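You operate a simulated robot arm through the tools that you are given. There is no shell and no other tool. Be economical: measure what you need, move in short steps, check, and stop when the job is done.

The job below is to be done with a simulated two-armed robot. You get a single attempt, and the scene is never put back.

Task
Set the chilli mill to the big dot and ready the tray.
Fine: hold the mill while you turn its knob; mill and blue napkin go on the tray; cover the salt tub where it stands. Set down upright: what you pick out, blue napkin.

The check looks at the end state, three seconds after you hand in, the way a careful person would. Anything else that was tipped, shoved, dropped, spilled or broken makes it a failure. Lids that push on must go on centred and level and be pressed home; caps that screw on are set level and turned clockwise until they are tight. Flat cloth is picked up by pressing the open fingertips on it (5 to 10 N) and closing them slowly along it; thin cloth reads only 2 to 8 mm in the jaws.

Robot
Two 7-joint arms with two-finger parallel grippers on one trunk, on a base that drives. Base frame: it is fixed to the floor where the robot stands at the start and does not move with it; the origin is under the middle of the robot, x ahead of it, y to its left, z up. Lengths are in mm, angles in rad, forces in N, time in s.
The left shoulder is at the start at [60, 143, 978], the right one opposite. With the tool pointing down near the work surface each hand reaches from about 320 to 740 mm from the robot's upright axis, wherever it stands, measured 20 degrees to its own side. Places, roughly: chilli mill knob [500, 100, 900]; inside of the brown tray [800, -100, 800]; pepper mill knob [500, -100, 900]. Payload 1.57 kg a hand.
Tool frame (each hand has its own): the origin (TCP) lies between the finger pads and is the grasp point; the fingertips stand 30 mm ahead of it; z points along the fingers, y is the line along which they close. The gripper opens to 110 mm. The fingers are 24 mm wide and 12 mm thick; the gripper's body (48 by 112 mm) begins 78 mm behind the TCP.
Orientation is that of the tool frame in the base frame, as a unit quaternion [x, y, z, w]. With the fingers straight down and closing along the base's y, the tool's x points along the base's -x, its y along +y and its z along -z.

Tools
- The arms move only by the tool move_arm. It takes "left_steps", "right_steps" or both (then of equal length, played together; a hand with none holds still); each is a list of rows, each a list of 3 entries, a list of its own where there are three numbers: the gripper command, from -1 (shut) to 1 (fully open), values between in proportion, then the shift along the tool's x, y, z in mm, then the turn, a rotation vector about the tool's x, y, z in rad. In form: [[grip, [tx, ty, tz], [wx, wy, wz]], ...]. A call has 1 to 20 rows; each row shifts and turns the commanded pose from where the row before left it, along the tool's axes as they then stand. Rows are played at 5 a second. More than 50 mm and 0.15 rad between two rows, or a gripper value outside its range, and nothing of the call is played. Where a pose cannot be reached the arm comes as near as it can. A force on the tool above 40 N (or 10 N above the force at the start of the call, whichever is more), or a blocked arm, ends the call early, and 0.2 s more pass. The fingers move at their own pace (about 45 mm/s each) and stop on an object; they squeeze with about 40 N. The grip force told is the motor's: it shows also when the fingers shut on nothing. Time passes only in rows, and 0.2 s behind the last, so rows that do not move let the fingers close. It gives the time, the measured TCP pose, the force on the tool (base axes), the opening and the grip force at its end, in the units of the frame above (readings bear some noise), with the torque about the TCP (base axes, N m) and any sound that the robot's microphone picked up.
- Cameras (640 x 400 px; columns grow to the right, rows downward): "scene" is now at [51.2, 3.8, 1592.9]; the picture's right is [0.07, -1.00, 0.00], its down [-0.70, -0.05, -0.71] and it looks along [0.71, 0.05, -0.70] (base axes); focal length 277 px, centre (320, 200). "left" rides on the left gripper at [70, -16, -141] in its tool frame; the picture's right is [0.23, 0.97, 0.00], its down [-0.86, 0.20, -0.48] and it looks along [-0.47, 0.11, 0.88] (tool axes); focal length 222 px, centre (320, 200). "right" rides on the right gripper at [70, 16, -141] in its tool frame; the picture's right is [-0.23, 0.97, 0.00], its down [-0.86, -0.20, -0.48] and it looks along [-0.47, -0.11, 0.88] (tool axes); focal length 222 px, centre (320, 200). There is no depth. A picture from a camera that has moved, and an enlarged one, comes with that camera's place and axes in the base frame and with its lens.
- capture(camera): a new picture of that camera. The clock stands still meanwhile.
- lift_body(by): slides the trunk up (or, below 0, down) by that many mm; the arms and the scene camera ride with it, the base frame stays. It gives what a move gives, with no picture.
- roll_base(legs): drives the robot by 1 to 6 legs, each [ahead, left, turn to the left] in mm, mm and rad, along the robot's own axes; the way and the turn of a leg run together, so that a leg with both is an arc; at most 1500 mm and 3.142 rad a leg. The arms and the cameras ride along, it lands a little off, and it stops where it bumps. It gives what a move gives.
- head_to(pan, tilt): turns the head with the scene camera to pan (to the left, within 1.501 rad either way) and tilt (down, from -0.506 to 1.204), counted from straight ahead of the robot. It gives what a move gives.
- enlarge(camera, box): a new picture of the part [left, top, right, bottom] of that camera's present view, enlarged. The clock stands still meanwhile.
- finish_job(): hands the job in; it is judged then, once.

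Go step by step. Nothing tells you exact positions but the pictures and the camera data: compare them with the known pose of the tool, close in by small moves and look again before you grip or let go. The budget is 120 turns and 100 pictures, counting those below and the enlarged ones. Unless the task says otherwise, let go and move clear before handing in, and close with one line.

The tools are called after "Call:" by a JSON object that holds its "method" and its "body". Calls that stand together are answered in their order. move_arm: Moves the arms, as the interface text tells. Its arguments: {"type":"object","properties":{"left_steps":{"type":"array","items":{"type":"array"}},"right_steps":{"type":"array","items":{"type":"array"}}},"required":[]} The other tools are called the same way: lift_body (by) slides the trunk up or down; roll_base (legs) drives the base; head_to (pan, tilt) turns the head that bears the scene camera; capture (camera) takes a picture; enlarge (camera, box) takes an enlarged picture of a part of a camera's view; finish_job () hands the job in.

At the start:

```text
clock: 0.0
left_position: [478.2, 126.1, 1159.0]
left_tool_rot: [0.0, 1.0, 0.0, 0.001]
left_ft_force: [0.6, 0.8, -0.3]
left_ft_torque: [0.02, -0.01, -0.03]
left_gripper_width: 110.1
left_gripper_force: 0.1
right_position: [500.8, -234.1, 1159.8]
right_tool_rot: [0.0, 1.0, 0.0, 0.0]
right_ft_force: [0.5, 0.2, 0.7]
right_ft_torque: [0.0, 0.01, 0.02]
right_gripper_width: 110.1
right_gripper_force: 0.0
trunk travel left (down, up): [-577.0, 13.0]
robot x, y, heading: [-1.9, -0.2, 0.006]
head pan, tilt: [0.068, 0.78]
```

scene: 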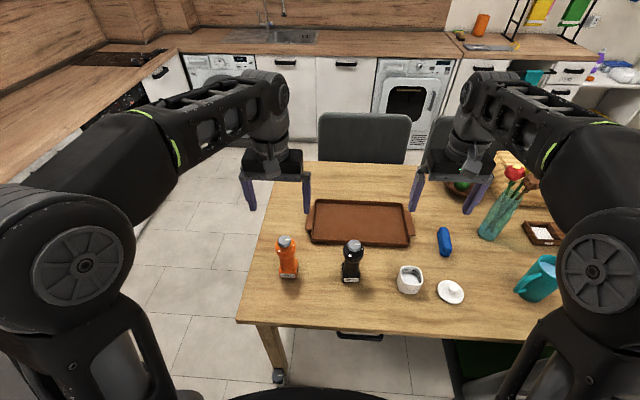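
right: 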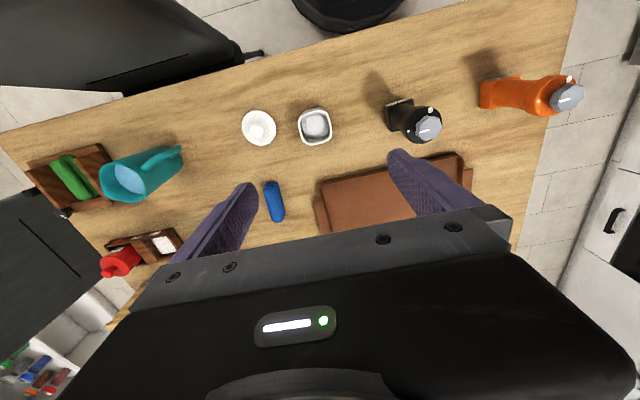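
left: 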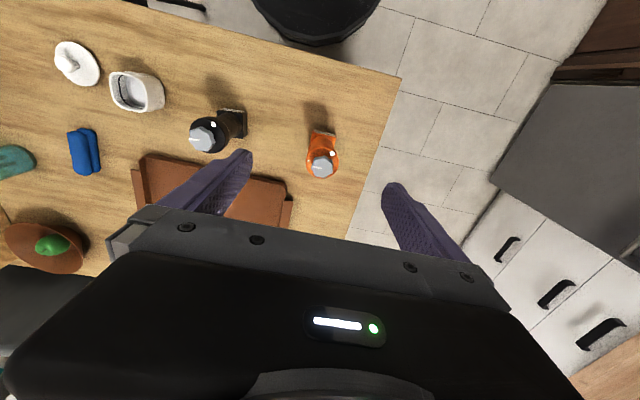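

I see an orange mill (chilli), a black mill (pepper), the tray, an open salt tub with a white lid to its right, and a blue rolled napkin. I'll look closer first.

Call:
{"method": "enlarge", "body": {"camera": "scene", "box": [250, 220, 390, 300]}}

Call:
{"method": "enlarge", "body": {"camera": "scene", "box": [380, 210, 520, 310]}}

Call:
{"method": "enlarge", "body": {"camera": "left", "box": [280, 110, 370, 190]}}

```text
4.57 times, centred on (320, 260) of scene
camera zoom: at [51.2, 3.8, 1592.9], right [0.07, -1.0, 0.0], down [-0.7, -0.05, -0.71], along [0.71, 0.05, -0.7], focal length 1268 px, centre (320, -74)
```

zoom: 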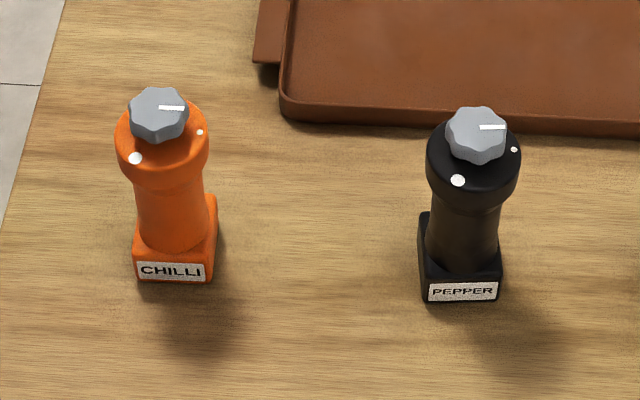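

```text
4.00 times, centred on (450, 260) of scene
camera zoom: at [51.2, 3.8, 1592.9], right [0.07, -1.0, 0.0], down [-0.7, -0.05, -0.71], along [0.71, 0.05, -0.7], focal length 1110 px, centre (-200, -40)
```

zoom: 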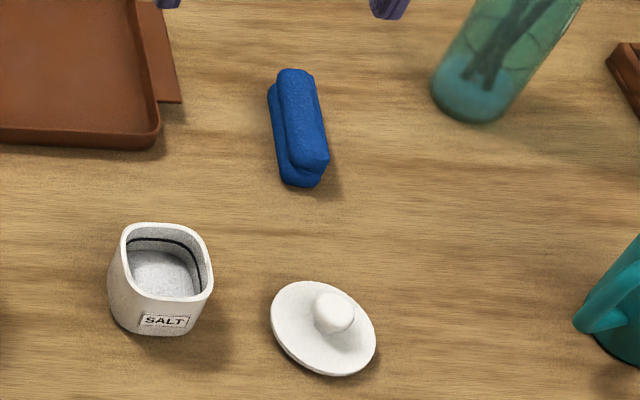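

```text
5.00 times, centred on (325, 150) of left
camera zoom: at [409.0, 109.6, 1300.8], right [-0.23, 0.97, 0.0], down [0.85, 0.2, 0.48], along [0.47, 0.11, -0.88], focal length 1111 px, centre (295, 450)
```

zoom: 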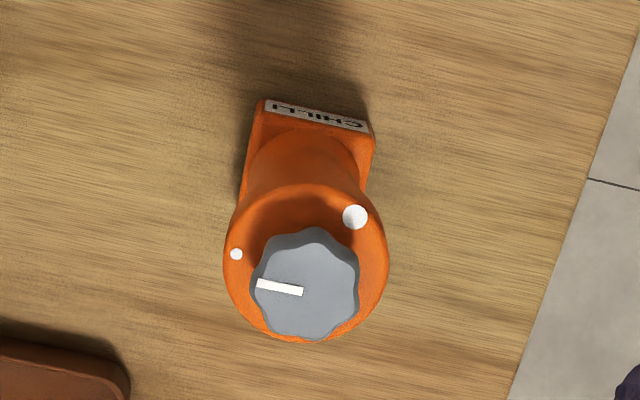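

Chilli mill ≈ (547,146), knob top z≈918, its pointer now near the small dot. I'll look closer at the tub, lid and napkin with the right camera and the rest of the table with the head.

Call:
{"method": "enlarge", "body": {"camera": "right", "box": [230, 90, 350, 165]}}

Call:
{"method": "enlarge", "body": {"camera": "scene", "box": [430, 140, 640, 310]}}

Call:
{"method": "enlarge", "body": {"camera": "right", "box": [250, 160, 320, 240]}}

```text
5.33 times, centred on (290, 128) of right
camera zoom: at [430.1, -216.6, 1300.9], right [0.23, 0.97, 0.0], down [0.85, -0.2, 0.48], along [0.47, -0.11, -0.88], focal length 1185 px, centre (480, 587)
```

zoom: 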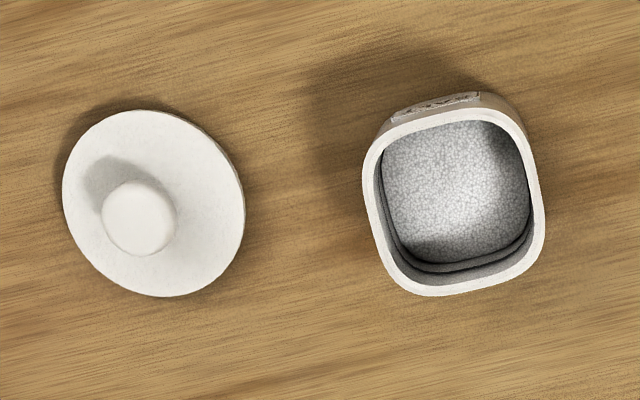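

```text
2.35 times, centred on (535, 225) of scene
camera zoom: at [51.2, 3.8, 1592.9], right [0.07, -1.0, 0.0], down [-0.7, -0.05, -0.71], along [0.71, 0.05, -0.7], focal length 653 px, centre (-186, 141)
```

zoom: 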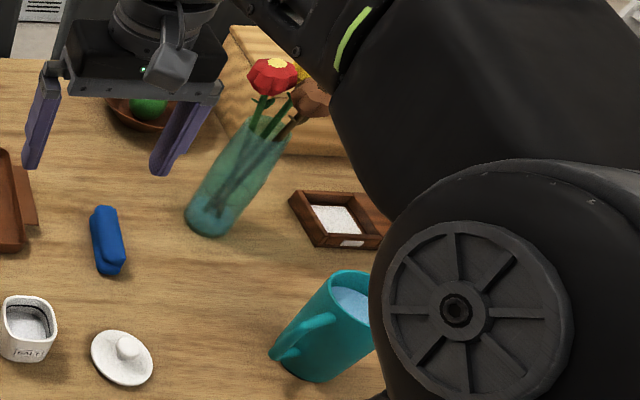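

```text
5.00 times, centred on (285, 200) of right
camera zoom: at [430.1, -216.6, 1300.9], right [0.23, 0.97, 0.0], down [0.85, -0.2, 0.48], along [0.47, -0.11, -0.88], focal length 1111 px, centre (495, 200)
```

zoom: 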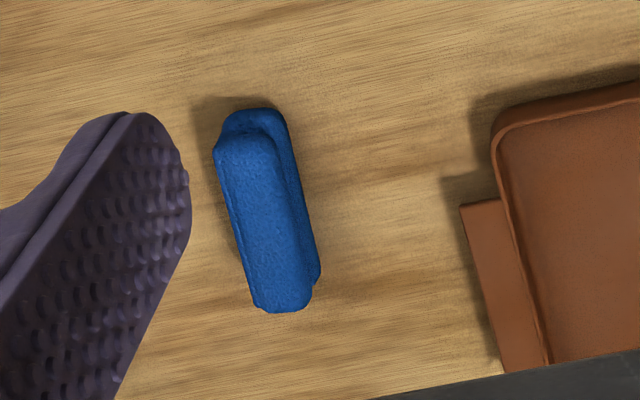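

The lid lies at about (498,-377) with a knob of ~31 mm; the tub is at about (517,-247). I'll take the right hand above the lid knob and look.

Call:
{"method": "move_arm", "body": {"right_steps": [[0.3, [0, -24, 40], [0, 0, 0]], [0.3, [0, -24, 40], [0, 0, 0]], [0.3, [0, -24, 40], [0, 0, 0]], [0.3, [0, -24, 40], [0, 0, 0]], [0.3, [0, -24, 40], [0, 0, 0]], [0.3, [3, -23, 40], [0, 0, 0]], [0.3, [0, 0, 0], [0, 0, 0]]]}}

Call:
{"method": "capture", "body": {"camera": "right"}}

Call:
{"method": "capture", "body": {"camera": "scene"}}

```text
clock: 1.6
left_position: [478.4, 126.2, 1159.2]
left_tool_rot: [0.0, 1.0, -0.001, 0.001]
left_ft_force: [0.3, -0.2, -0.8]
left_ft_torque: [0.01, 0.02, -0.03]
left_gripper_width: 110.0
left_gripper_force: 0.1
right_position: [498.2, -376.9, 920.8]
right_tool_rot: [0.001, 1.0, 0.0, 0.001]
right_ft_force: [0.5, 0.6, -0.4]
right_ft_torque: [-0.04, -0.01, 0.04]
right_gripper_width: 71.7
right_gripper_force: 0.0
trunk travel left (down, up): [-577.0, 13.0]
robot x, y, heading: [1.3, -0.1, 0.001]
head pan, tilt: [0.068, 0.78]
```

```text
90 pictures are left
camera right: at [427.2, -360.5, 1062.5], right [0.23, 0.97, 0.0], down [0.85, -0.2, 0.48], along [0.47, -0.11, -0.88], focal length 222 px, centre (320, 200)
```

right: 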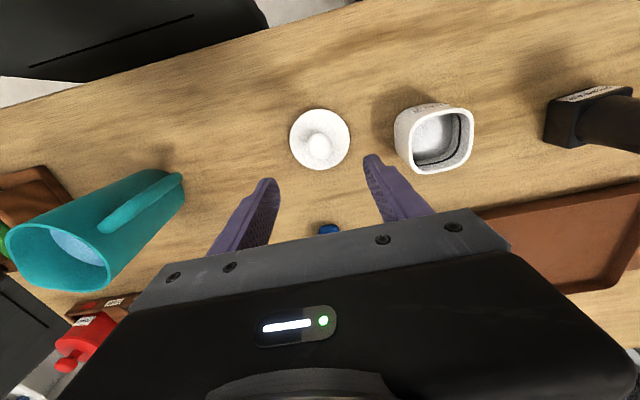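

```text
89 pictures are left
camera scene: at [50.9, 4.2, 1592.9], right [0.07, -1.0, 0.0], down [-0.7, -0.05, -0.71], along [0.71, 0.05, -0.7], focal length 277 px, centre (320, 200)
```

scene: 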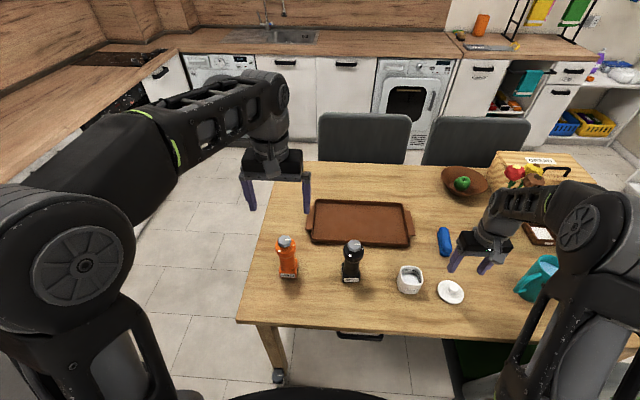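

Hand is aligned over the lid knob. I'll descend part way and look closely.

Call:
{"method": "move_arm", "body": {"right_steps": [[0.1, [0, -1, 30], [0, 0, 0]], [0.1, [0, 0, 30], [0, 0, 0]], [0.1, [0, 0, 20], [0, 0, 0]], [0.1, [0, 0, 0], [0, 0, 0]]]}}

Call:
{"method": "enlarge", "body": {"camera": "right", "box": [240, 80, 400, 200]}}

Call:
{"method": "enlarge", "body": {"camera": "scene", "box": [380, 240, 500, 320]}}

```text
clock: 2.6
left_position: [479.5, 125.7, 1159.8]
left_tool_rot: [0.0, 1.0, 0.0, 0.001]
left_ft_force: [-0.2, 0.3, -0.2]
left_ft_torque: [-0.02, 0.0, -0.01]
left_gripper_width: 110.0
left_gripper_force: 0.0
right_position: [497.6, -378.3, 840.5]
right_tool_rot: [0.0, 1.0, 0.0, 0.001]
right_ft_force: [0.3, -0.2, 0.0]
right_ft_torque: [0.01, 0.03, 0.03]
right_gripper_width: 60.5
right_gripper_force: 0.1
trunk travel left (down, up): [-577.0, 13.0]
robot x, y, heading: [-1.0, 4.1, -0.002]
head pan, tilt: [0.068, 0.78]
```

```text
3.33 times, centred on (320, 140) of right
camera zoom: at [428.2, -361.7, 981.2], right [0.23, 0.97, 0.0], down [0.85, -0.2, 0.48], along [0.47, -0.11, -0.88], focal length 740 px, centre (320, 400)
```

zoom: 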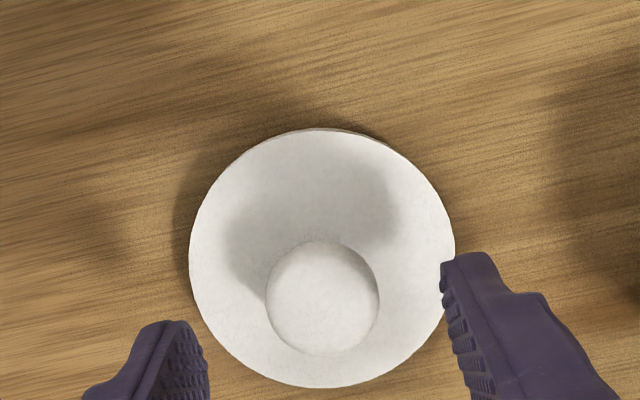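

```text
5.00 times, centred on (440, 280) of scene
camera zoom: at [51.0, 3.8, 1592.9], right [0.07, -1.0, 0.0], down [-0.7, -0.05, -0.71], along [0.71, 0.05, -0.7], focal length 1387 px, centre (-280, -200)
```

zoom: 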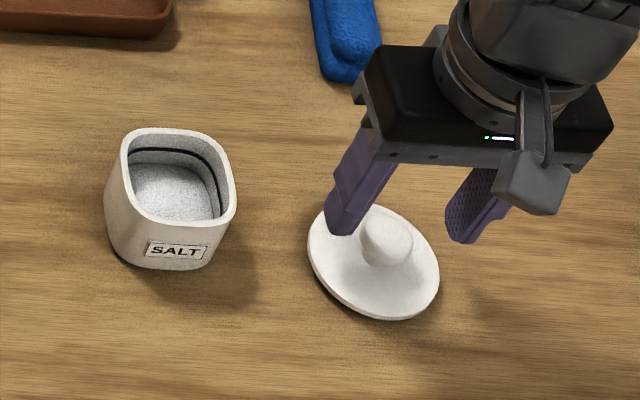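

The knob is centered between the fingers. Descend carefully and close.

Call:
{"method": "move_arm", "body": {"right_steps": [[0.0, [0, 1, 15], [0, 0, 0]], [0.0, [0, 0, 10], [0, 0, 0]], [0.0, [0, 0, 5], [0, 0, 0]], [0.0, [0, 0, 3], [0, 0, 0]], [0.0, [0, 0, 0], [0, 0, 0]]]}}

Call:
{"method": "enlarge", "body": {"camera": "scene", "box": [420, 250, 500, 310]}}

```text
clock: 3.8
left_position: [480.0, 124.5, 1159.6]
left_tool_rot: [0.0, 1.0, 0.0, 0.001]
left_ft_force: [-1.2, 0.2, 0.0]
left_ft_torque: [-0.02, 0.04, -0.02]
left_gripper_width: 109.9
left_gripper_force: 0.0
right_position: [499.5, -377.8, 806.8]
right_tool_rot: [-0.001, 1.0, -0.001, 0.001]
right_ft_force: [-0.9, -0.6, -0.3]
right_ft_torque: [-0.01, 0.05, 0.0]
right_gripper_width: 55.0
right_gripper_force: 0.0
trunk travel left (down, up): [-577.0, 13.0]
robot x, y, heading: [1.3, -3.4, 0.001]
head pan, tilt: [0.068, 0.78]
```

```text
6.67 times, centred on (460, 280) of scene
camera zoom: at [51.2, 3.7, 1592.9], right [0.07, -1.0, 0.0], down [-0.7, -0.05, -0.71], along [0.71, 0.05, -0.7], focal length 1849 px, centre (-613, -333)
```

zoom: 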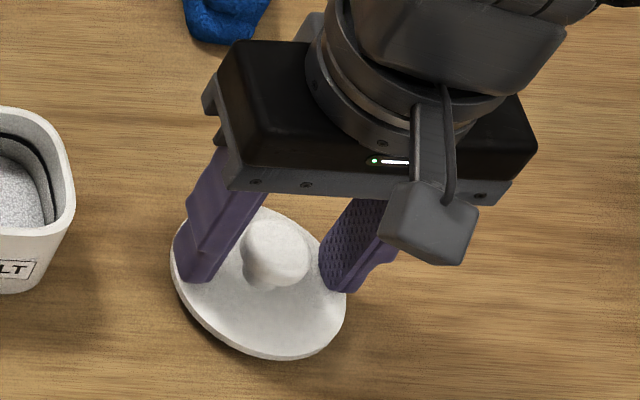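

Fingers straddle the knob with tips just above the disc. Close and lift.

Call:
{"method": "move_arm", "body": {"right_steps": [[-0.6, [0, 0, 0], [0, 0, 0]], [-1, [0, 0, 0], [0, 0, 0]], [-1, [0, 0, 0], [0, 0, 0]], [-1, [0, 0, 0], [0, 0, 0]]]}}

Call:
{"method": "move_arm", "body": {"right_steps": [[-1, [0, 0, -25], [0, 0, 0]], [-1, [0, 0, -40], [0, 0, 0]], [-1, [0, 0, -50], [0, 0, 0]], [-1, [0, 0, -35], [0, 0, 0]], [-1, [0, 0, 0], [0, 0, 0]]]}}

Call:
{"method": "enlarge", "body": {"camera": "scene", "box": [400, 190, 540, 290]}}

Call:
{"method": "capture", "body": {"camera": "right"}}

```text
clock: 4.8
left_position: [479.3, 125.2, 1158.8]
left_tool_rot: [0.0, 1.0, 0.001, 0.001]
left_ft_force: [0.5, 0.4, 0.0]
left_ft_torque: [0.0, 0.01, -0.01]
left_gripper_width: 109.9
left_gripper_force: 0.2
right_position: [497.5, -377.0, 806.2]
right_tool_rot: [-0.001, 1.0, 0.0, 0.001]
right_ft_force: [0.0, 0.4, 0.5]
right_ft_torque: [0.0, -0.02, 0.0]
right_gripper_width: 28.4
right_gripper_force: 34.9
trunk travel left (down, up): [-577.0, 13.0]
robot x, y, heading: [0.1, -1.3, 0.005]
head pan, tilt: [0.068, 0.78]
```

```text
clock: 6.0
left_position: [479.3, 125.1, 1159.6]
left_tool_rot: [0.0, 1.0, 0.0, 0.002]
left_ft_force: [0.3, 0.6, -0.1]
left_ft_torque: [0.01, -0.02, 0.03]
left_gripper_width: 110.3
left_gripper_force: 0.0
right_position: [499.6, -376.5, 956.4]
right_tool_rot: [0.0, 1.0, 0.0, 0.0]
right_ft_force: [-0.1, -0.1, -0.2]
right_ft_torque: [-0.01, -0.01, -0.02]
right_gripper_width: 0.1
right_gripper_force: 21.5
trunk travel left (down, up): [-577.0, 13.0]
robot x, y, heading: [4.4, 3.2, -0.0]
head pan, tilt: [0.068, 0.78]
```

```text
4.00 times, centred on (470, 240) of scene
camera zoom: at [51.4, 3.6, 1592.8], right [0.07, -1.0, 0.0], down [-0.7, -0.05, -0.71], along [0.71, 0.05, -0.7], focal length 1110 px, centre (-280, 40)
```

zoom: 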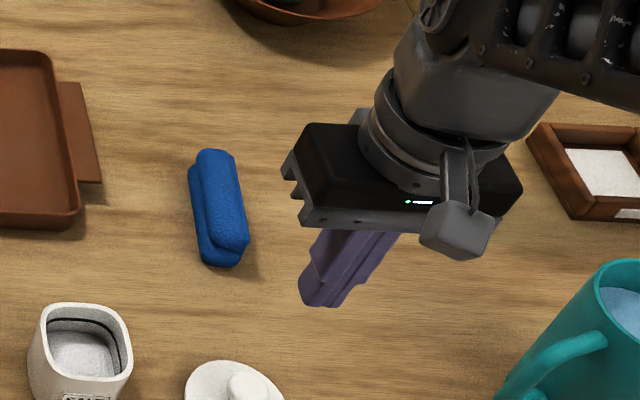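

```text
84 pictures are left
camera right: at [429.0, -360.3, 1097.9], right [0.23, 0.97, 0.0], down [0.85, -0.2, 0.48], along [0.47, -0.11, -0.88], focal length 222 px, centre (320, 200)
```

right: 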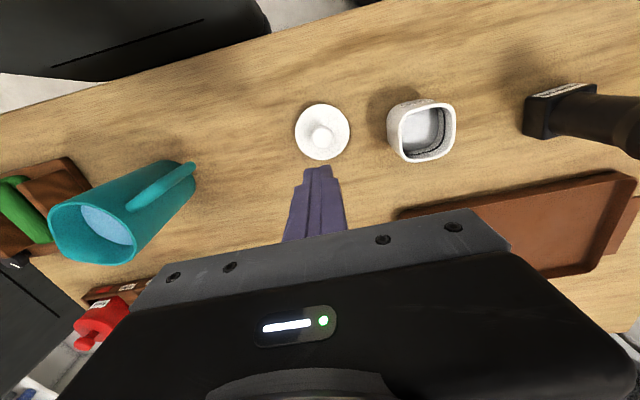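

The knob slipped out, so the grip was too high. Let me look at the lid closely, then grip lower.

Call:
{"method": "enlarge", "body": {"camera": "right", "box": [270, 90, 370, 170]}}

Call:
{"method": "enlarge", "body": {"camera": "scene", "box": [425, 265, 475, 315]}}

```text
5.00 times, centred on (320, 130) of right
camera zoom: at [429.0, -360.3, 1097.9], right [0.23, 0.97, 0.0], down [0.85, -0.2, 0.48], along [0.47, -0.11, -0.88], focal length 1111 px, centre (320, 550)
```

zoom: 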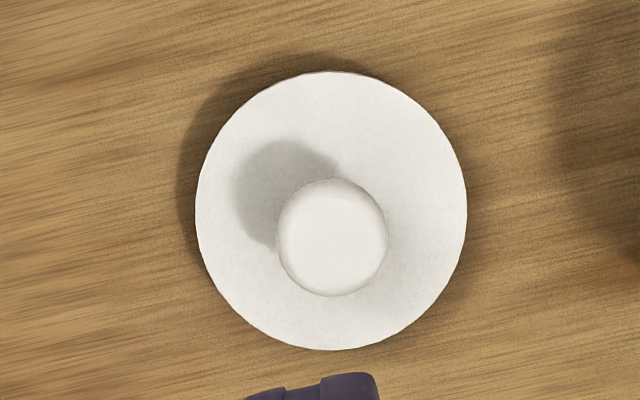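

```text
8.00 times, centred on (450, 290) of scene
camera zoom: at [51.4, 3.6, 1592.8], right [0.07, -1.0, 0.0], down [-0.7, -0.05, -0.71], along [0.71, 0.05, -0.7], focal length 2219 px, centre (-720, -520)
```

zoom: 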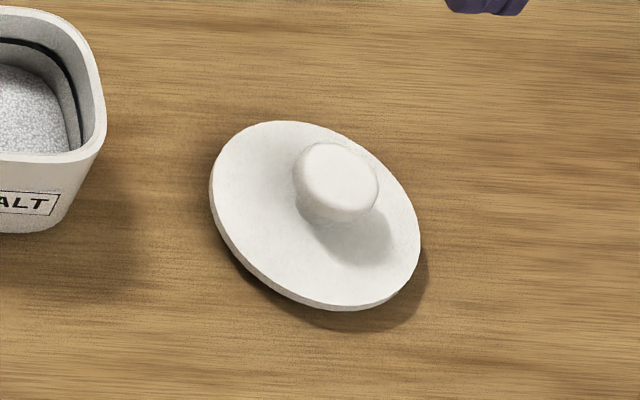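

The lid still sits in place, knob top ~z 805. I'll return lower, touching the disc lightly, and lift slowly.

Call:
{"method": "move_arm", "body": {"right_steps": [[0.0, [0, 2, 30], [0, 0, 0]], [0.0, [0, 0, 40], [0, 0, 0]], [0.0, [0, 0, 40], [0, 0, 0]], [0.0, [0, 0, 30], [0, 0, 0]], [0.0, [0, 0, 8], [0, 0, 0]], [0.0, [0, 0, 2], [0, 0, 0]], [0.0, [0, 0, 2], [0, 0, 0]], [0.0, [0, 0, 0], [0, 0, 0]]]}}

Call:
{"method": "enlarge", "body": {"camera": "scene", "box": [425, 255, 495, 315]}}

```text
clock: 7.8
left_position: [479.1, 125.9, 1160.3]
left_tool_rot: [0.001, 1.0, 0.0, 0.001]
left_ft_force: [0.8, -0.2, 0.5]
left_ft_torque: [-0.02, 0.0, 0.02]
left_gripper_width: 109.9
left_gripper_force: 0.2
right_position: [498.6, -373.5, 805.6]
right_tool_rot: [-0.001, 1.0, 0.0, 0.002]
right_ft_force: [-0.1, 0.5, 3.3]
right_ft_torque: [0.03, 0.03, -0.05]
right_gripper_width: 54.9
right_gripper_force: 0.0
trunk travel left (down, up): [-577.0, 13.0]
robot x, y, heading: [1.0, 0.4, -0.004]
head pan, tilt: [0.068, 0.78]
```

```text
6.67 times, centred on (460, 285) of scene
camera zoom: at [51.0, 3.9, 1592.9], right [0.07, -1.0, 0.0], down [-0.7, -0.05, -0.71], along [0.71, 0.05, -0.7], focal length 1849 px, centre (-613, -367)
```

zoom: 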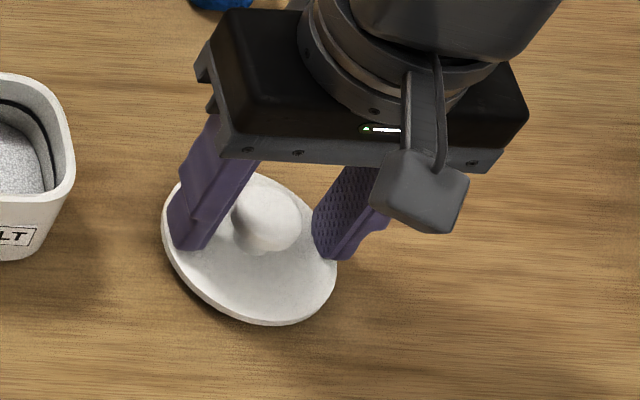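

Tips touch the disc (3 N). Back off 1 mm, grip, and lift slowly.

Call:
{"method": "move_arm", "body": {"right_steps": [[-0.2, [0, 0, -1], [0, 0, 0]], [-0.6, [0, 0, 0], [0, 0, 0]], [-1, [0, 0, 0], [0, 0, 0]], [-1, [0, 0, 0], [0, 0, 0]], [-1, [0, 0, 0], [0, 0, 0]], [-1, [0, 0, 0], [0, 0, 0]], [-1, [0, 0, -2], [0, 0, 0]], [-1, [0, 0, -3], [0, 0, 0]], [-1, [0, 0, -3], [0, 0, 0]], [-1, [0, 0, -4], [0, 0, 0]]]}}

Call:
{"method": "enlarge", "body": {"camera": "scene", "box": [425, 255, 495, 315]}}

```text
clock: 10.0
left_position: [480.2, 126.4, 1160.0]
left_tool_rot: [0.0, 1.0, 0.0, 0.0]
left_ft_force: [0.7, -0.1, -0.2]
left_ft_torque: [0.02, -0.02, 0.0]
left_gripper_width: 110.0
left_gripper_force: 0.0
right_position: [496.9, -374.7, 817.7]
right_tool_rot: [0.0, 1.0, 0.0, 0.001]
right_ft_force: [0.8, 0.0, -0.4]
right_ft_torque: [0.02, 0.01, -0.02]
right_gripper_width: 28.1
right_gripper_force: 38.4
trunk travel left (down, up): [-577.0, 13.0]
robot x, y, heading: [-0.3, -2.4, 0.003]
head pan, tilt: [0.068, 0.78]
```

```text
6.67 times, centred on (460, 285) of scene
camera zoom: at [51.2, 3.7, 1592.9], right [0.07, -1.0, 0.0], down [-0.7, -0.05, -0.71], along [0.71, 0.05, -0.7], focal length 1849 px, centre (-613, -367)
```

zoom: 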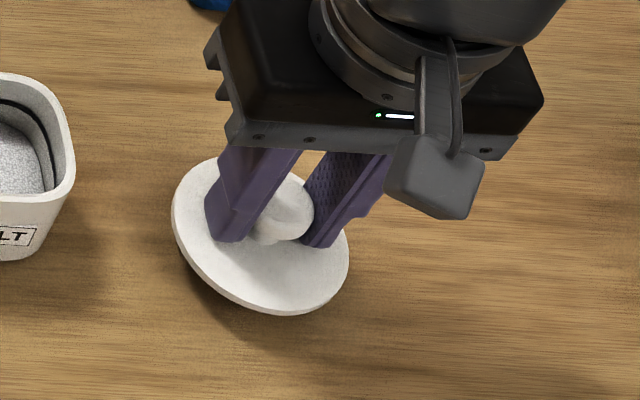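

The lid is lifting. Continue slowly to ~z 900 and check the underside with the left camera/scene.

Call:
{"method": "move_arm", "body": {"right_steps": [[-1, [0, 0, -5], [0, 0, 0]], [-1, [0, 0, -7], [0, 0, 0]], [-1, [0, 0, -10], [0, 0, 0]], [-1, [0, 0, -10], [0, 0, 0]], [-1, [0, 0, -10], [0, 0, 0]], [-1, [0, 0, -10], [0, 0, 0]], [-1, [0, 0, -10], [0, 0, 0]], [-1, [0, 0, -8], [0, 0, 0]], [-1, [0, 0, -5], [0, 0, 0]], [-1, [0, 0, 0], [0, 0, 0]]]}}

Call:
{"method": "enlarge", "body": {"camera": "scene", "box": [420, 210, 540, 310]}}

Call:
{"method": "capture", "body": {"camera": "right"}}

```text
clock: 12.2
left_position: [478.1, 124.9, 1159.5]
left_tool_rot: [0.0, 1.0, 0.0, 0.0]
left_ft_force: [-0.5, -0.8, -0.5]
left_ft_torque: [-0.01, 0.01, -0.01]
left_gripper_width: 110.0
left_gripper_force: 0.0
right_position: [498.3, -373.4, 892.4]
right_tool_rot: [0.0, 1.0, 0.0, 0.0]
right_ft_force: [-0.6, 0.1, -0.6]
right_ft_torque: [-0.03, 0.0, 0.03]
right_gripper_width: 28.3
right_gripper_force: 39.0
trunk travel left (down, up): [-577.0, 13.0]
robot x, y, heading: [-3.3, -1.4, -0.003]
head pan, tilt: [0.068, 0.78]
```

```text
4.00 times, centred on (480, 260) of scene
camera zoom: at [51.3, 3.7, 1592.9], right [0.07, -1.0, 0.0], down [-0.7, -0.05, -0.71], along [0.71, 0.05, -0.7], focal length 1110 px, centre (-320, -40)
```

zoom: 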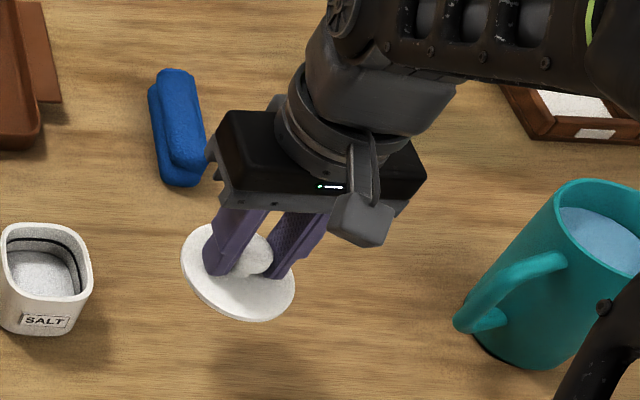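

```text
78 pictures are left
camera right: at [427.4, -358.0, 1033.0], right [0.23, 0.97, 0.0], down [0.85, -0.2, 0.48], along [0.47, -0.11, -0.88], focal length 222 px, centre (320, 200)
```

right: 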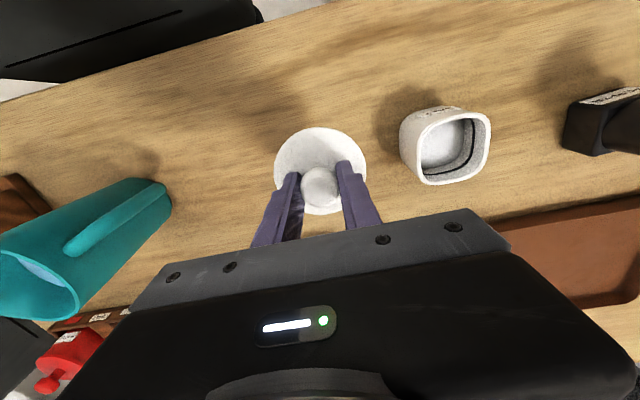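

The lid is held. Before placing it I want to see its underside, so I'll raise it and turn the left hand into the (needed anyway) forward-tilted pose to look at it.

Call:
{"method": "move_arm", "body": {"left_steps": [[1, [0, 0, 0], [0, -0.131, 0]], [1, [0, 0, 0], [0, -0.131, 0]], [1, [0, 0, 0], [0, -0.131, 0]], [1, [0, 0, 0], [0, -0.131, 0]], [1, [0, 0, 0], [0, -0.131, 0]], [1, [0, 0, 0], [0, -0.131, 0]], [1, [0, 0, 0], [0, -0.131, 0]], [1, [0, 0, 0], [0, -0.131, 0]], [1, [0, 0, 0], [0.106, 0, 0.061]], [1, [0, 0, 0], [0.106, 0, 0.061]], [1, [0, 0, 0], [0.106, 0, 0.061]], [1, [0, 0, 0], [0.106, 0, 0.061]], [1, [0, 0, 0], [0.106, 0, 0.061]], [1, [0, 0, 0], [0.106, 0, 0.061]], [1, [0, 0, 0], [0.106, 0, 0.061]]], "right_steps": [[-1, [0, 0, -8], [0, 0, 0]], [-1, [0, 0, -15], [0, 0, 0]], [-1, [0, 0, -20], [0, 0, 0]], [-1, [0, 0, -20], [0, 0, 0]], [-1, [0, 0, -20], [0, 0, 0]], [-1, [0, 0, -20], [0, 0, 0]], [-1, [0, 0, -20], [0, 0, 0]], [-1, [0, 0, -20], [0, 0, 0]], [-1, [0, 0, -20], [0, 0, 0]], [-1, [0, 0, -20], [0, 0, 0]], [-1, [0, 0, -20], [0, 0, 0]], [-1, [0, 0, -20], [0, 0, 0]], [-1, [0, 0, -20], [0, 0, 0]], [-1, [0, 0, -15], [0, 0, 0]], [-1, [0, 0, -5], [0, 0, 0]]]}}

Call:
{"method": "capture", "body": {"camera": "left"}}

```text
clock: 15.4
left_position: [479.3, 124.9, 1157.9]
left_tool_rot: [0.36, 0.786, -0.209, 0.456]
left_ft_force: [1.0, 0.4, 0.6]
left_ft_torque: [0.03, -0.01, -0.02]
left_gripper_width: 109.8
left_gripper_force: 0.1
right_position: [498.1, -373.3, 1141.2]
right_tool_rot: [-0.001, 1.0, 0.003, -0.005]
right_ft_force: [0.4, -0.6, -0.4]
right_ft_torque: [-0.02, -0.05, 0.0]
right_gripper_width: 28.0
right_gripper_force: 38.8
right hand out of reach, approached as far as the arm can: row 14, 15
trunk travel left (down, up): [-577.0, 13.0]
robot x, y, heading: [1.4, -2.0, 0.004]
head pan, tilt: [0.068, 0.78]
```

```text
77 pictures are left
camera left: at [363.6, 233.8, 1169.4], right [0.66, 0.72, -0.2], down [0.16, 0.12, 0.98], along [0.73, -0.68, -0.03], focal length 222 px, centre (320, 200)
```

left: 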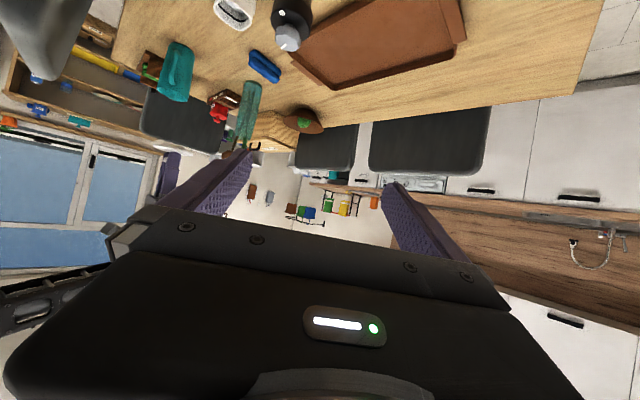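

The lid is off the picture's edge; I'll yaw the left hand further.

Call:
{"method": "move_arm", "body": {"left_steps": [[1, [0, 0, 0], [0.106, 0, 0.061]], [1, [0, 0, 0], [0.106, 0, 0.061]], [1, [0, 0, 0], [0.106, 0, 0.061]], [1, [0, 0, 0], [0.106, 0, 0.061]], [1, [0, 0, 0], [0.106, 0, 0.061]]]}}

Call:
{"method": "capture", "body": {"camera": "left"}}

```text
clock: 16.6
left_position: [478.4, 125.0, 1159.2]
left_tool_rot: [0.581, 0.642, -0.336, 0.371]
left_ft_force: [0.2, -0.2, -0.6]
left_ft_torque: [0.0, -0.02, 0.0]
left_gripper_width: 109.8
left_gripper_force: 0.0
right_position: [497.2, -373.0, 1140.9]
right_tool_rot: [-0.001, 1.0, 0.002, -0.005]
right_ft_force: [0.4, 0.1, 0.2]
right_ft_torque: [0.0, 0.02, -0.01]
right_gripper_width: 28.0
right_gripper_force: 38.4
trunk travel left (down, up): [-577.0, 13.0]
robot x, y, heading: [0.7, 2.8, -0.001]
head pan, tilt: [0.068, 0.78]
```

```text
76 pictures are left
camera left: at [446.6, 280.8, 1169.2], right [0.96, 0.21, -0.2], down [0.2, 0.01, 0.98], along [0.21, -0.98, -0.03], focal length 222 px, centre (320, 200)
```

left: 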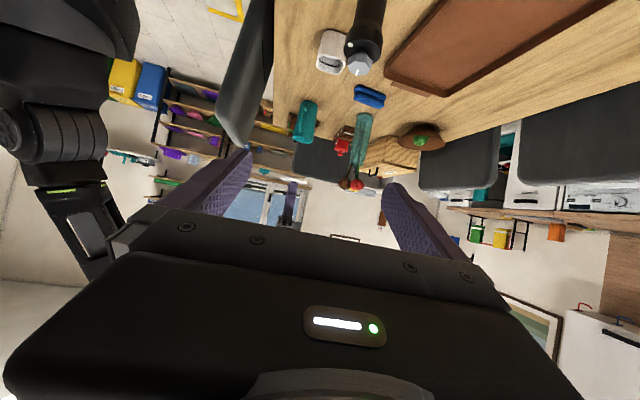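

The lid is hidden behind the view's lower part; I'll lower the left hand and tilt it up so its camera looks up at the lid.

Call:
{"method": "move_arm", "body": {"left_steps": [[1, [25.6, -14.1, 25.7], [0, 0, 0]], [1, [25.6, -14.1, 25.7], [0, 0, 0]], [1, [25.6, -14.1, 25.7], [0, 0, 0]], [1, [25.6, -14.1, 25.7], [0, 0, 0]], [1, [25.6, -14.1, 25.7], [0, 0, 0]], [1, [25.6, -14.1, 25.7], [0, 0, 0]], [1, [0, 0, 0], [0, -0.105, 0]], [1, [0, 0, 0], [0, -0.105, 0]], [1, [0, 0, 0], [0, -0.105, 0]], [1, [0, 0, 0], [0, -0.105, 0]], [1, [0, 0, 0], [0, -0.105, 0]], [1, [0, 0, 0], [0, 0, 0]]]}}

Call:
{"method": "capture", "body": {"camera": "left"}}

```text
clock: 19.2
left_position: [401.2, 60.5, 949.3]
left_tool_rot: [0.473, 0.524, -0.474, 0.526]
left_ft_force: [0.5, 0.1, 0.0]
left_ft_torque: [-0.02, 0.01, 0.03]
left_gripper_width: 110.2
left_gripper_force: 0.1
right_position: [497.2, -372.6, 1140.9]
right_tool_rot: [-0.001, 1.0, 0.002, -0.005]
right_ft_force: [0.3, 0.2, -0.2]
right_ft_torque: [0.0, 0.0, 0.02]
right_gripper_width: 28.3
right_gripper_force: 38.8
trunk travel left (down, up): [-577.0, 13.0]
robot x, y, heading: [-0.4, 1.4, -0.001]
head pan, tilt: [0.068, 0.78]
```

```text
75 pictures are left
camera left: at [370.3, 198.9, 879.4], right [0.97, 0.1, -0.23], down [0.15, 0.5, 0.85], along [0.2, -0.86, 0.47], focal length 222 px, centre (320, 200)
```

left: 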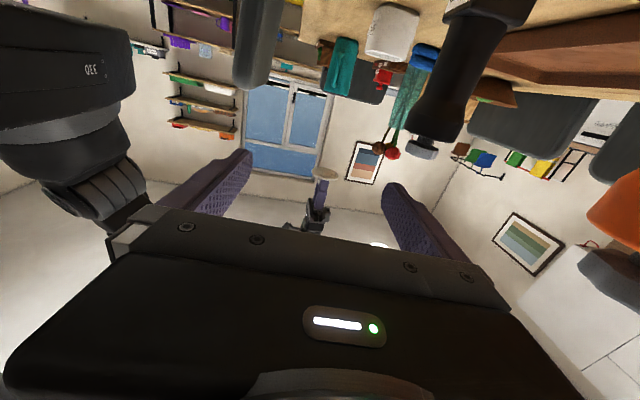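

Call:
{"method": "enlarge", "body": {"camera": "left", "box": [295, 155, 355, 200]}}

```text
8.89 times, centred on (325, 178) of left
camera zoom: at [370.3, 198.9, 879.4], right [0.97, 0.1, -0.23], down [0.15, 0.5, 0.85], along [0.2, -0.86, 0.47], focal length 1974 px, centre (276, 400)
```

zoom: 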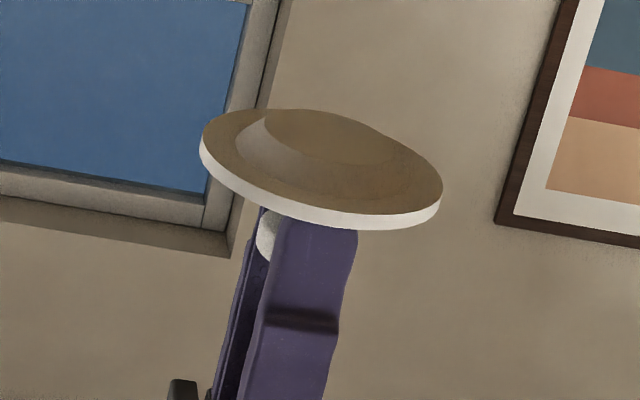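

The lid has a raised plug underneath, possibly squarish. I'll tilt the lid toward the left camera to see its shape.

Call:
{"method": "move_arm", "body": {"right_steps": [[-1, [0, 10, 15], [0, 0, 0]], [-1, [0, 10, 20], [0, 0, 0]], [-1, [0, 10, 20], [0, 0, 0]], [-1, [0, 10, 20], [0, 0, 0]], [-1, [0, 0, 0], [-0.08, 0, 0]], [-1, [0, 0, 0], [-0.1, 0, 0]], [-1, [0, 0, 0], [-0.1, 0, 0]], [-1, [0, 0, 0], [-0.1, 0, 0]], [-1, [0, 0, 0], [-0.1, 0, 0]], [-1, [0, 0, 0], [-0.1, 0, 0]], [-1, [0, 0, 0], [-0.1, 0, 0]], [-1, [0, 0, 0], [-0.1, 0, 0]], [-1, [0, 0, 0], [0, 0, 0]]]}}

Call:
{"method": "enlarge", "body": {"camera": "left", "box": [290, 120, 370, 180]}}

```text
clock: 22.0
left_position: [401.3, 60.4, 949.5]
left_tool_rot: [0.474, 0.524, -0.474, 0.525]
left_ft_force: [-0.7, 0.3, -0.5]
left_ft_torque: [0.0, 0.0, 0.0]
left_gripper_width: 109.9
left_gripper_force: 0.0
right_position: [482.8, -319.9, 1058.5]
right_tool_rot: [0.003, 0.943, 0.332, -0.009]
right_ft_force: [0.1, 0.5, -0.4]
right_ft_torque: [-0.05, 0.03, -0.01]
right_gripper_width: 28.1
right_gripper_force: 38.6
right hand out of reach, approached as far as the arm can: row 10, 11, 12
trunk travel left (down, up): [-577.0, 13.0]
robot x, y, heading: [2.6, 2.8, -0.003]
head pan, tilt: [0.068, 0.78]
```

```text
6.67 times, centred on (330, 150) of left
camera zoom: at [370.7, 199.7, 879.2], right [0.97, 0.1, -0.23], down [0.15, 0.5, 0.85], along [0.2, -0.86, 0.47], focal length 1481 px, centre (253, 533)
```

zoom: 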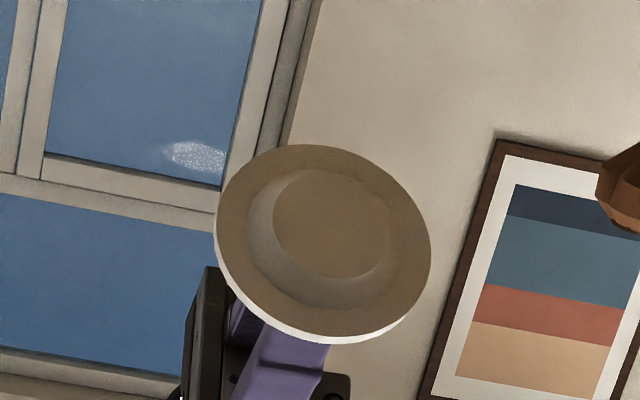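

The plug is round and tapered, so yaw doesn't matter. I'll untilt the lid.

Call:
{"method": "move_arm", "body": {"right_steps": [[-1, [0, 0, 0], [0.08, 0, 0]], [-1, [0, 0, 0], [0.1, 0, 0]], [-1, [0, 0, 0], [0.1, 0, 0]], [-1, [0, 0, 0], [0.1, 0, 0]], [-1, [0, 0, 0], [0.1, 0, 0]], [-1, [0, 0, 0], [0.1, 0, 0]], [-1, [0, 0, 0], [0.1, 0, 0]], [-1, [0, 0, 0], [0, 0, 0]]]}}

```text
clock: 23.8
left_position: [401.3, 59.9, 950.9]
left_tool_rot: [0.474, 0.523, -0.474, 0.526]
left_ft_force: [-0.5, -0.2, -0.7]
left_ft_torque: [0.01, 0.02, 0.06]
left_gripper_width: 110.0
left_gripper_force: 0.0
right_position: [482.6, -321.4, 1058.1]
right_tool_rot: [-0.004, 1.0, 0.005, -0.009]
right_ft_force: [0.0, 0.1, -0.4]
right_ft_torque: [-0.02, 0.03, -0.01]
right_gripper_width: 28.1
right_gripper_force: 38.8
trunk travel left (down, up): [-577.0, 13.0]
robot x, y, heading: [0.2, -2.0, 0.002]
head pan, tilt: [0.068, 0.78]
```

Next I'll bring the lid level over the tub at about (518,-247), z≈930, and inspect.

Call:
{"method": "move_arm", "body": {"right_steps": [[-1, [-5, 10, 10], [0.01, -0.018, 0.008]], [-1, [-7, 15, 25], [0, 0, 0]], [-1, [-7, 15, 25], [0, 0, 0]], [-1, [-7, 15, 25], [0, 0, 0]], [-1, [-7, 15, 25], [0, 0, 0]], [-1, [-2, 4.4, 13], [0, 0, 0]], [-1, [0, 0, 5], [0, 0, 0]], [-1, [0, 0, 0], [0, 0, 0]]]}}

Call:
{"method": "capture", "body": {"camera": "right"}}

Call:
{"method": "enlarge", "body": {"camera": "scene", "box": [370, 220, 450, 300]}}

```text
clock: 25.6
left_position: [400.0, 60.7, 949.0]
left_tool_rot: [0.473, 0.524, -0.474, 0.526]
left_ft_force: [-1.1, -0.9, -1.3]
left_ft_torque: [-0.01, 0.02, 0.01]
left_gripper_width: 110.1
left_gripper_force: 0.0
right_position: [517.7, -246.9, 928.8]
right_tool_rot: [-0.001, 1.0, 0.0, 0.0]
right_ft_force: [-0.8, 0.5, -0.3]
right_ft_torque: [0.01, 0.0, -0.01]
right_gripper_width: 28.2
right_gripper_force: 38.8
trunk travel left (down, up): [-577.0, 13.0]
robot x, y, heading: [-0.8, 3.0, -0.004]
head pan, tilt: [0.068, 0.78]
```

```text
72 pictures are left
camera right: at [448.5, -230.3, 1071.2], right [0.23, 0.97, 0.0], down [0.85, -0.2, 0.48], along [0.47, -0.11, -0.88], focal length 222 px, centre (320, 200)
```

right: 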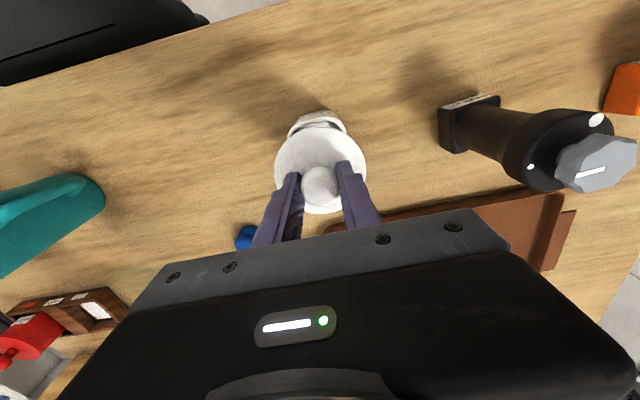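

```text
5.00 times, centred on (410, 260) of scene
camera zoom: at [51.2, 3.8, 1592.9], right [0.07, -1.0, 0.0], down [-0.7, -0.05, -0.71], along [0.71, 0.05, -0.7], focal length 1387 px, centre (-130, -100)
```

zoom: 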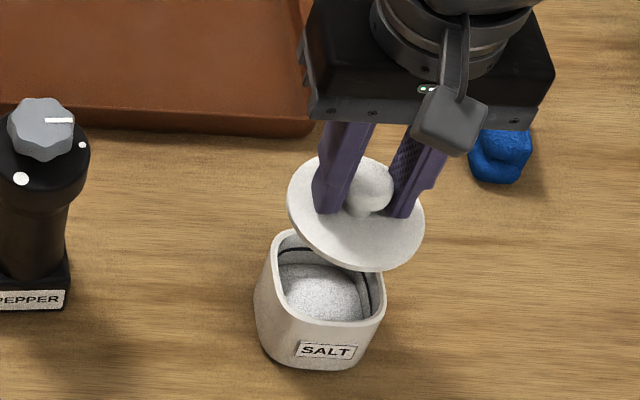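

Lid centre agrees with the TCP; tub is about 2–4 mm further in x. I'll go lower and compare again.

Call:
{"method": "move_arm", "body": {"right_steps": [[-1, [-2, 0, 15], [0, 0, 0]], [-1, [0, 0, 20], [0, 0, 0]], [-1, [0, 0, 13], [0, 0, 0]], [-1, [0, 0, 5], [0, 0, 0]], [-1, [0, 0, 0], [0, 0, 0]]]}}

Call:
{"method": "enlarge", "body": {"camera": "right", "box": [250, 90, 390, 220]}}

Call:
{"method": "enlarge", "body": {"camera": "scene", "box": [380, 235, 440, 295]}}

Call:
{"method": "enlarge", "body": {"camera": "left", "box": [320, 0, 480, 100]}}

```text
clock: 26.8
left_position: [402.4, 61.2, 949.4]
left_tool_rot: [0.474, 0.524, -0.474, 0.526]
left_ft_force: [0.2, -0.1, -0.5]
left_ft_torque: [-0.02, -0.01, -0.01]
left_gripper_width: 110.2
left_gripper_force: 0.0
right_position: [520.0, -245.9, 876.9]
right_tool_rot: [-0.001, 1.0, 0.0, -0.001]
right_ft_force: [0.2, 0.5, -0.8]
right_ft_torque: [-0.01, -0.03, 0.0]
right_gripper_width: 28.3
right_gripper_force: 38.2
trunk travel left (down, up): [-577.0, 13.0]
robot x, y, heading: [-0.2, 0.5, 0.003]
head pan, tilt: [0.068, 0.78]
```

```text
3.08 times, centred on (320, 155) of right
camera zoom: at [449.3, -230.0, 1017.8], right [0.23, 0.97, 0.0], down [0.86, -0.2, 0.48], along [0.47, -0.11, -0.88], focal length 684 px, centre (320, 338)
```

zoom: 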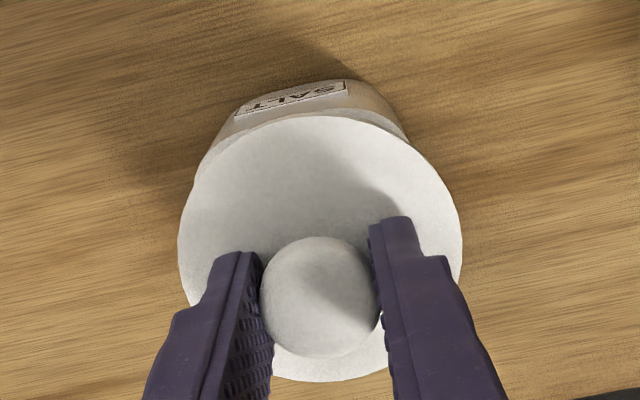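

```text
6.67 times, centred on (410, 265) of scene
camera zoom: at [51.2, 3.8, 1592.9], right [0.07, -1.0, 0.0], down [-0.7, -0.05, -0.71], along [0.71, 0.05, -0.7], focal length 1849 px, centre (-280, -233)
```

zoom: 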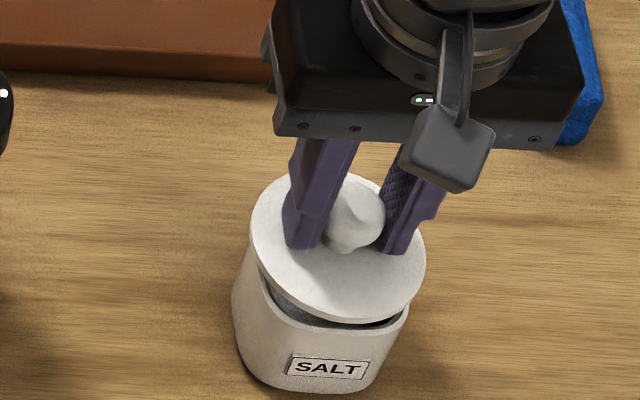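

```text
4.00 times, centred on (400, 50) of left
camera zoom: at [370.3, 199.1, 879.6], right [0.97, 0.1, -0.23], down [0.15, 0.5, 0.85], along [0.2, -0.86, 0.47], focal length 888 px, centre (0, 800)
```

zoom: 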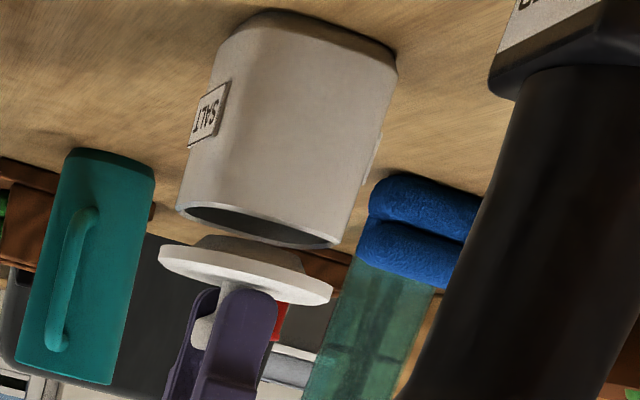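

Both side views show the lid centred over the tub. Descend to contact and press.

Call:
{"method": "move_arm", "body": {"right_steps": [[-1, [0, 0, 8], [0, 0, 0]], [-1, [0, 0, 5], [0, 0, 0]], [-1, [0, 0, 3], [0, 0, 0]], [-1, [0, 0, 3], [0, 0, 0]], [-1, [0, 0, 0], [0, 0, 0]]]}}

Call:
{"method": "enlarge", "body": {"camera": "left", "box": [320, 0, 480, 100]}}

```text
clock: 28.0
left_position: [398.8, 58.6, 952.1]
left_tool_rot: [0.474, 0.523, -0.474, 0.526]
left_ft_force: [1.0, 0.1, -0.3]
left_ft_torque: [-0.07, 0.0, -0.01]
left_gripper_width: 109.9
left_gripper_force: 0.0
right_position: [519.6, -246.8, 860.4]
right_tool_rot: [-0.001, 1.0, -0.001, 0.003]
right_ft_force: [-4.3, -3.2, 23.0]
right_ft_torque: [-0.09, 0.09, 0.0]
right_gripper_width: 28.0
right_gripper_force: 37.9
trunk travel left (down, up): [-577.0, 13.0]
robot x, y, heading: [0.2, -2.0, -0.004]
head pan, tilt: [0.068, 0.78]
```

```text
4.00 times, centred on (400, 50) of left
camera zoom: at [369.0, 199.3, 880.4], right [0.97, 0.1, -0.22], down [0.15, 0.5, 0.85], along [0.2, -0.86, 0.47], focal length 888 px, centre (0, 800)
```

zoom: 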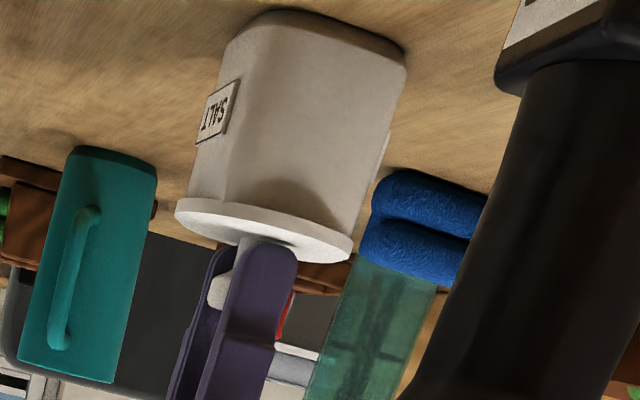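

Contact at 23 N with a slight sideways force; relieve it by 1 mm and press further.

Call:
{"method": "move_arm", "body": {"right_steps": [[-1, [1.5, -1, 0], [0, 0, 0]], [-1, [0, 0, 1], [0, 0, 0]], [-1, [0, 0, 1], [0, 0, 0]], [-1, [0, 0, 1], [0, 0, 0]], [-1, [0, 0, 1], [0, 0, 0]], [-1, [0, 0, 0], [0, 0, 0]]]}}

Call:
{"method": "enlarge", "body": {"camera": "left", "box": [340, 0, 440, 70]}}

```text
clock: 29.0
left_position: [399.4, 59.5, 949.0]
left_tool_rot: [0.474, 0.523, -0.474, 0.526]
left_ft_force: [-0.6, 0.0, 0.5]
left_ft_torque: [0.01, 0.0, -0.03]
left_gripper_width: 110.2
left_gripper_force: 0.1
right_position: [519.9, -247.0, 859.8]
right_tool_rot: [-0.001, 1.0, 0.001, 0.004]
right_ft_force: [-6.1, 0.3, 16.9]
right_ft_torque: [0.0, 0.54, 0.0]
right_gripper_width: 28.2
right_gripper_force: 38.1
trunk travel left (down, up): [-577.0, 13.0]
robot x, y, heading: [2.2, 0.9, 0.0]
head pan, tilt: [0.068, 0.78]
stopped in row 5 (right hand): the force on the tool passed its limit (the readings are from after the stop); the commanded pose is now the measured one
```

```text
5.71 times, centred on (390, 35) of left
camera zoom: at [369.2, 199.3, 879.7], right [0.97, 0.1, -0.22], down [0.15, 0.5, 0.85], along [0.2, -0.86, 0.47], focal length 1269 px, centre (-80, 1143)
```

zoom: 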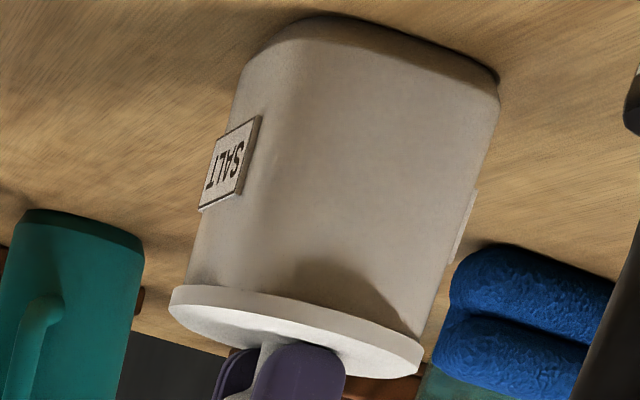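

Let me check the seating from the other cameras.

Call:
{"method": "enlarge", "body": {"camera": "scene", "box": [380, 240, 440, 300]}}

Call:
{"method": "enlarge", "body": {"camera": "right", "box": [250, 90, 390, 220]}}

```text
6.67 times, centred on (410, 270) of scene
camera zoom: at [49.0, 4.5, 1592.6], right [0.07, -1.0, 0.0], down [-0.7, -0.05, -0.71], along [0.71, 0.05, -0.7], focal length 1849 px, centre (-280, -267)
```

zoom: 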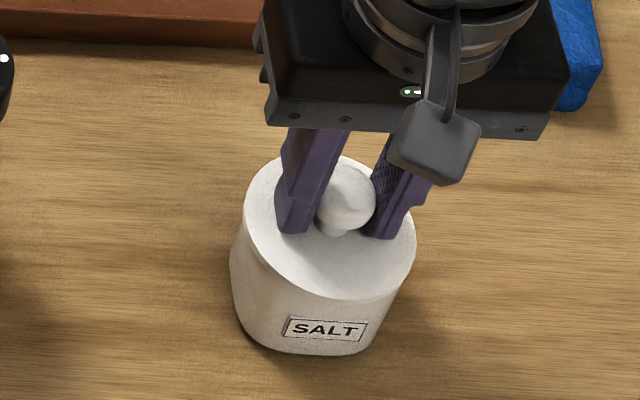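

```text
3.08 times, centred on (320, 155) of right
camera zoom: at [448.6, -230.1, 999.8], right [0.23, 0.97, 0.0], down [0.85, -0.2, 0.49], along [0.47, -0.11, -0.87], focal length 684 px, centre (320, 338)
```

zoom: 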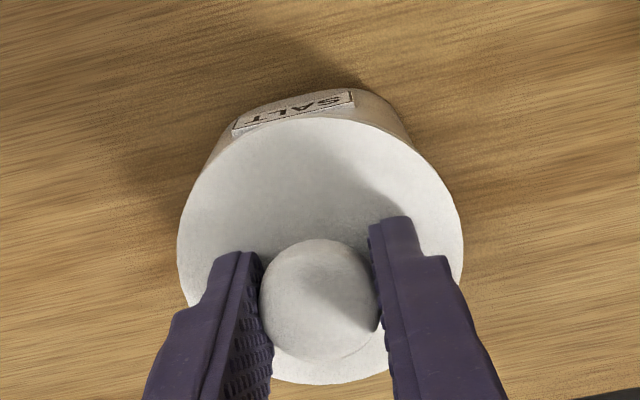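

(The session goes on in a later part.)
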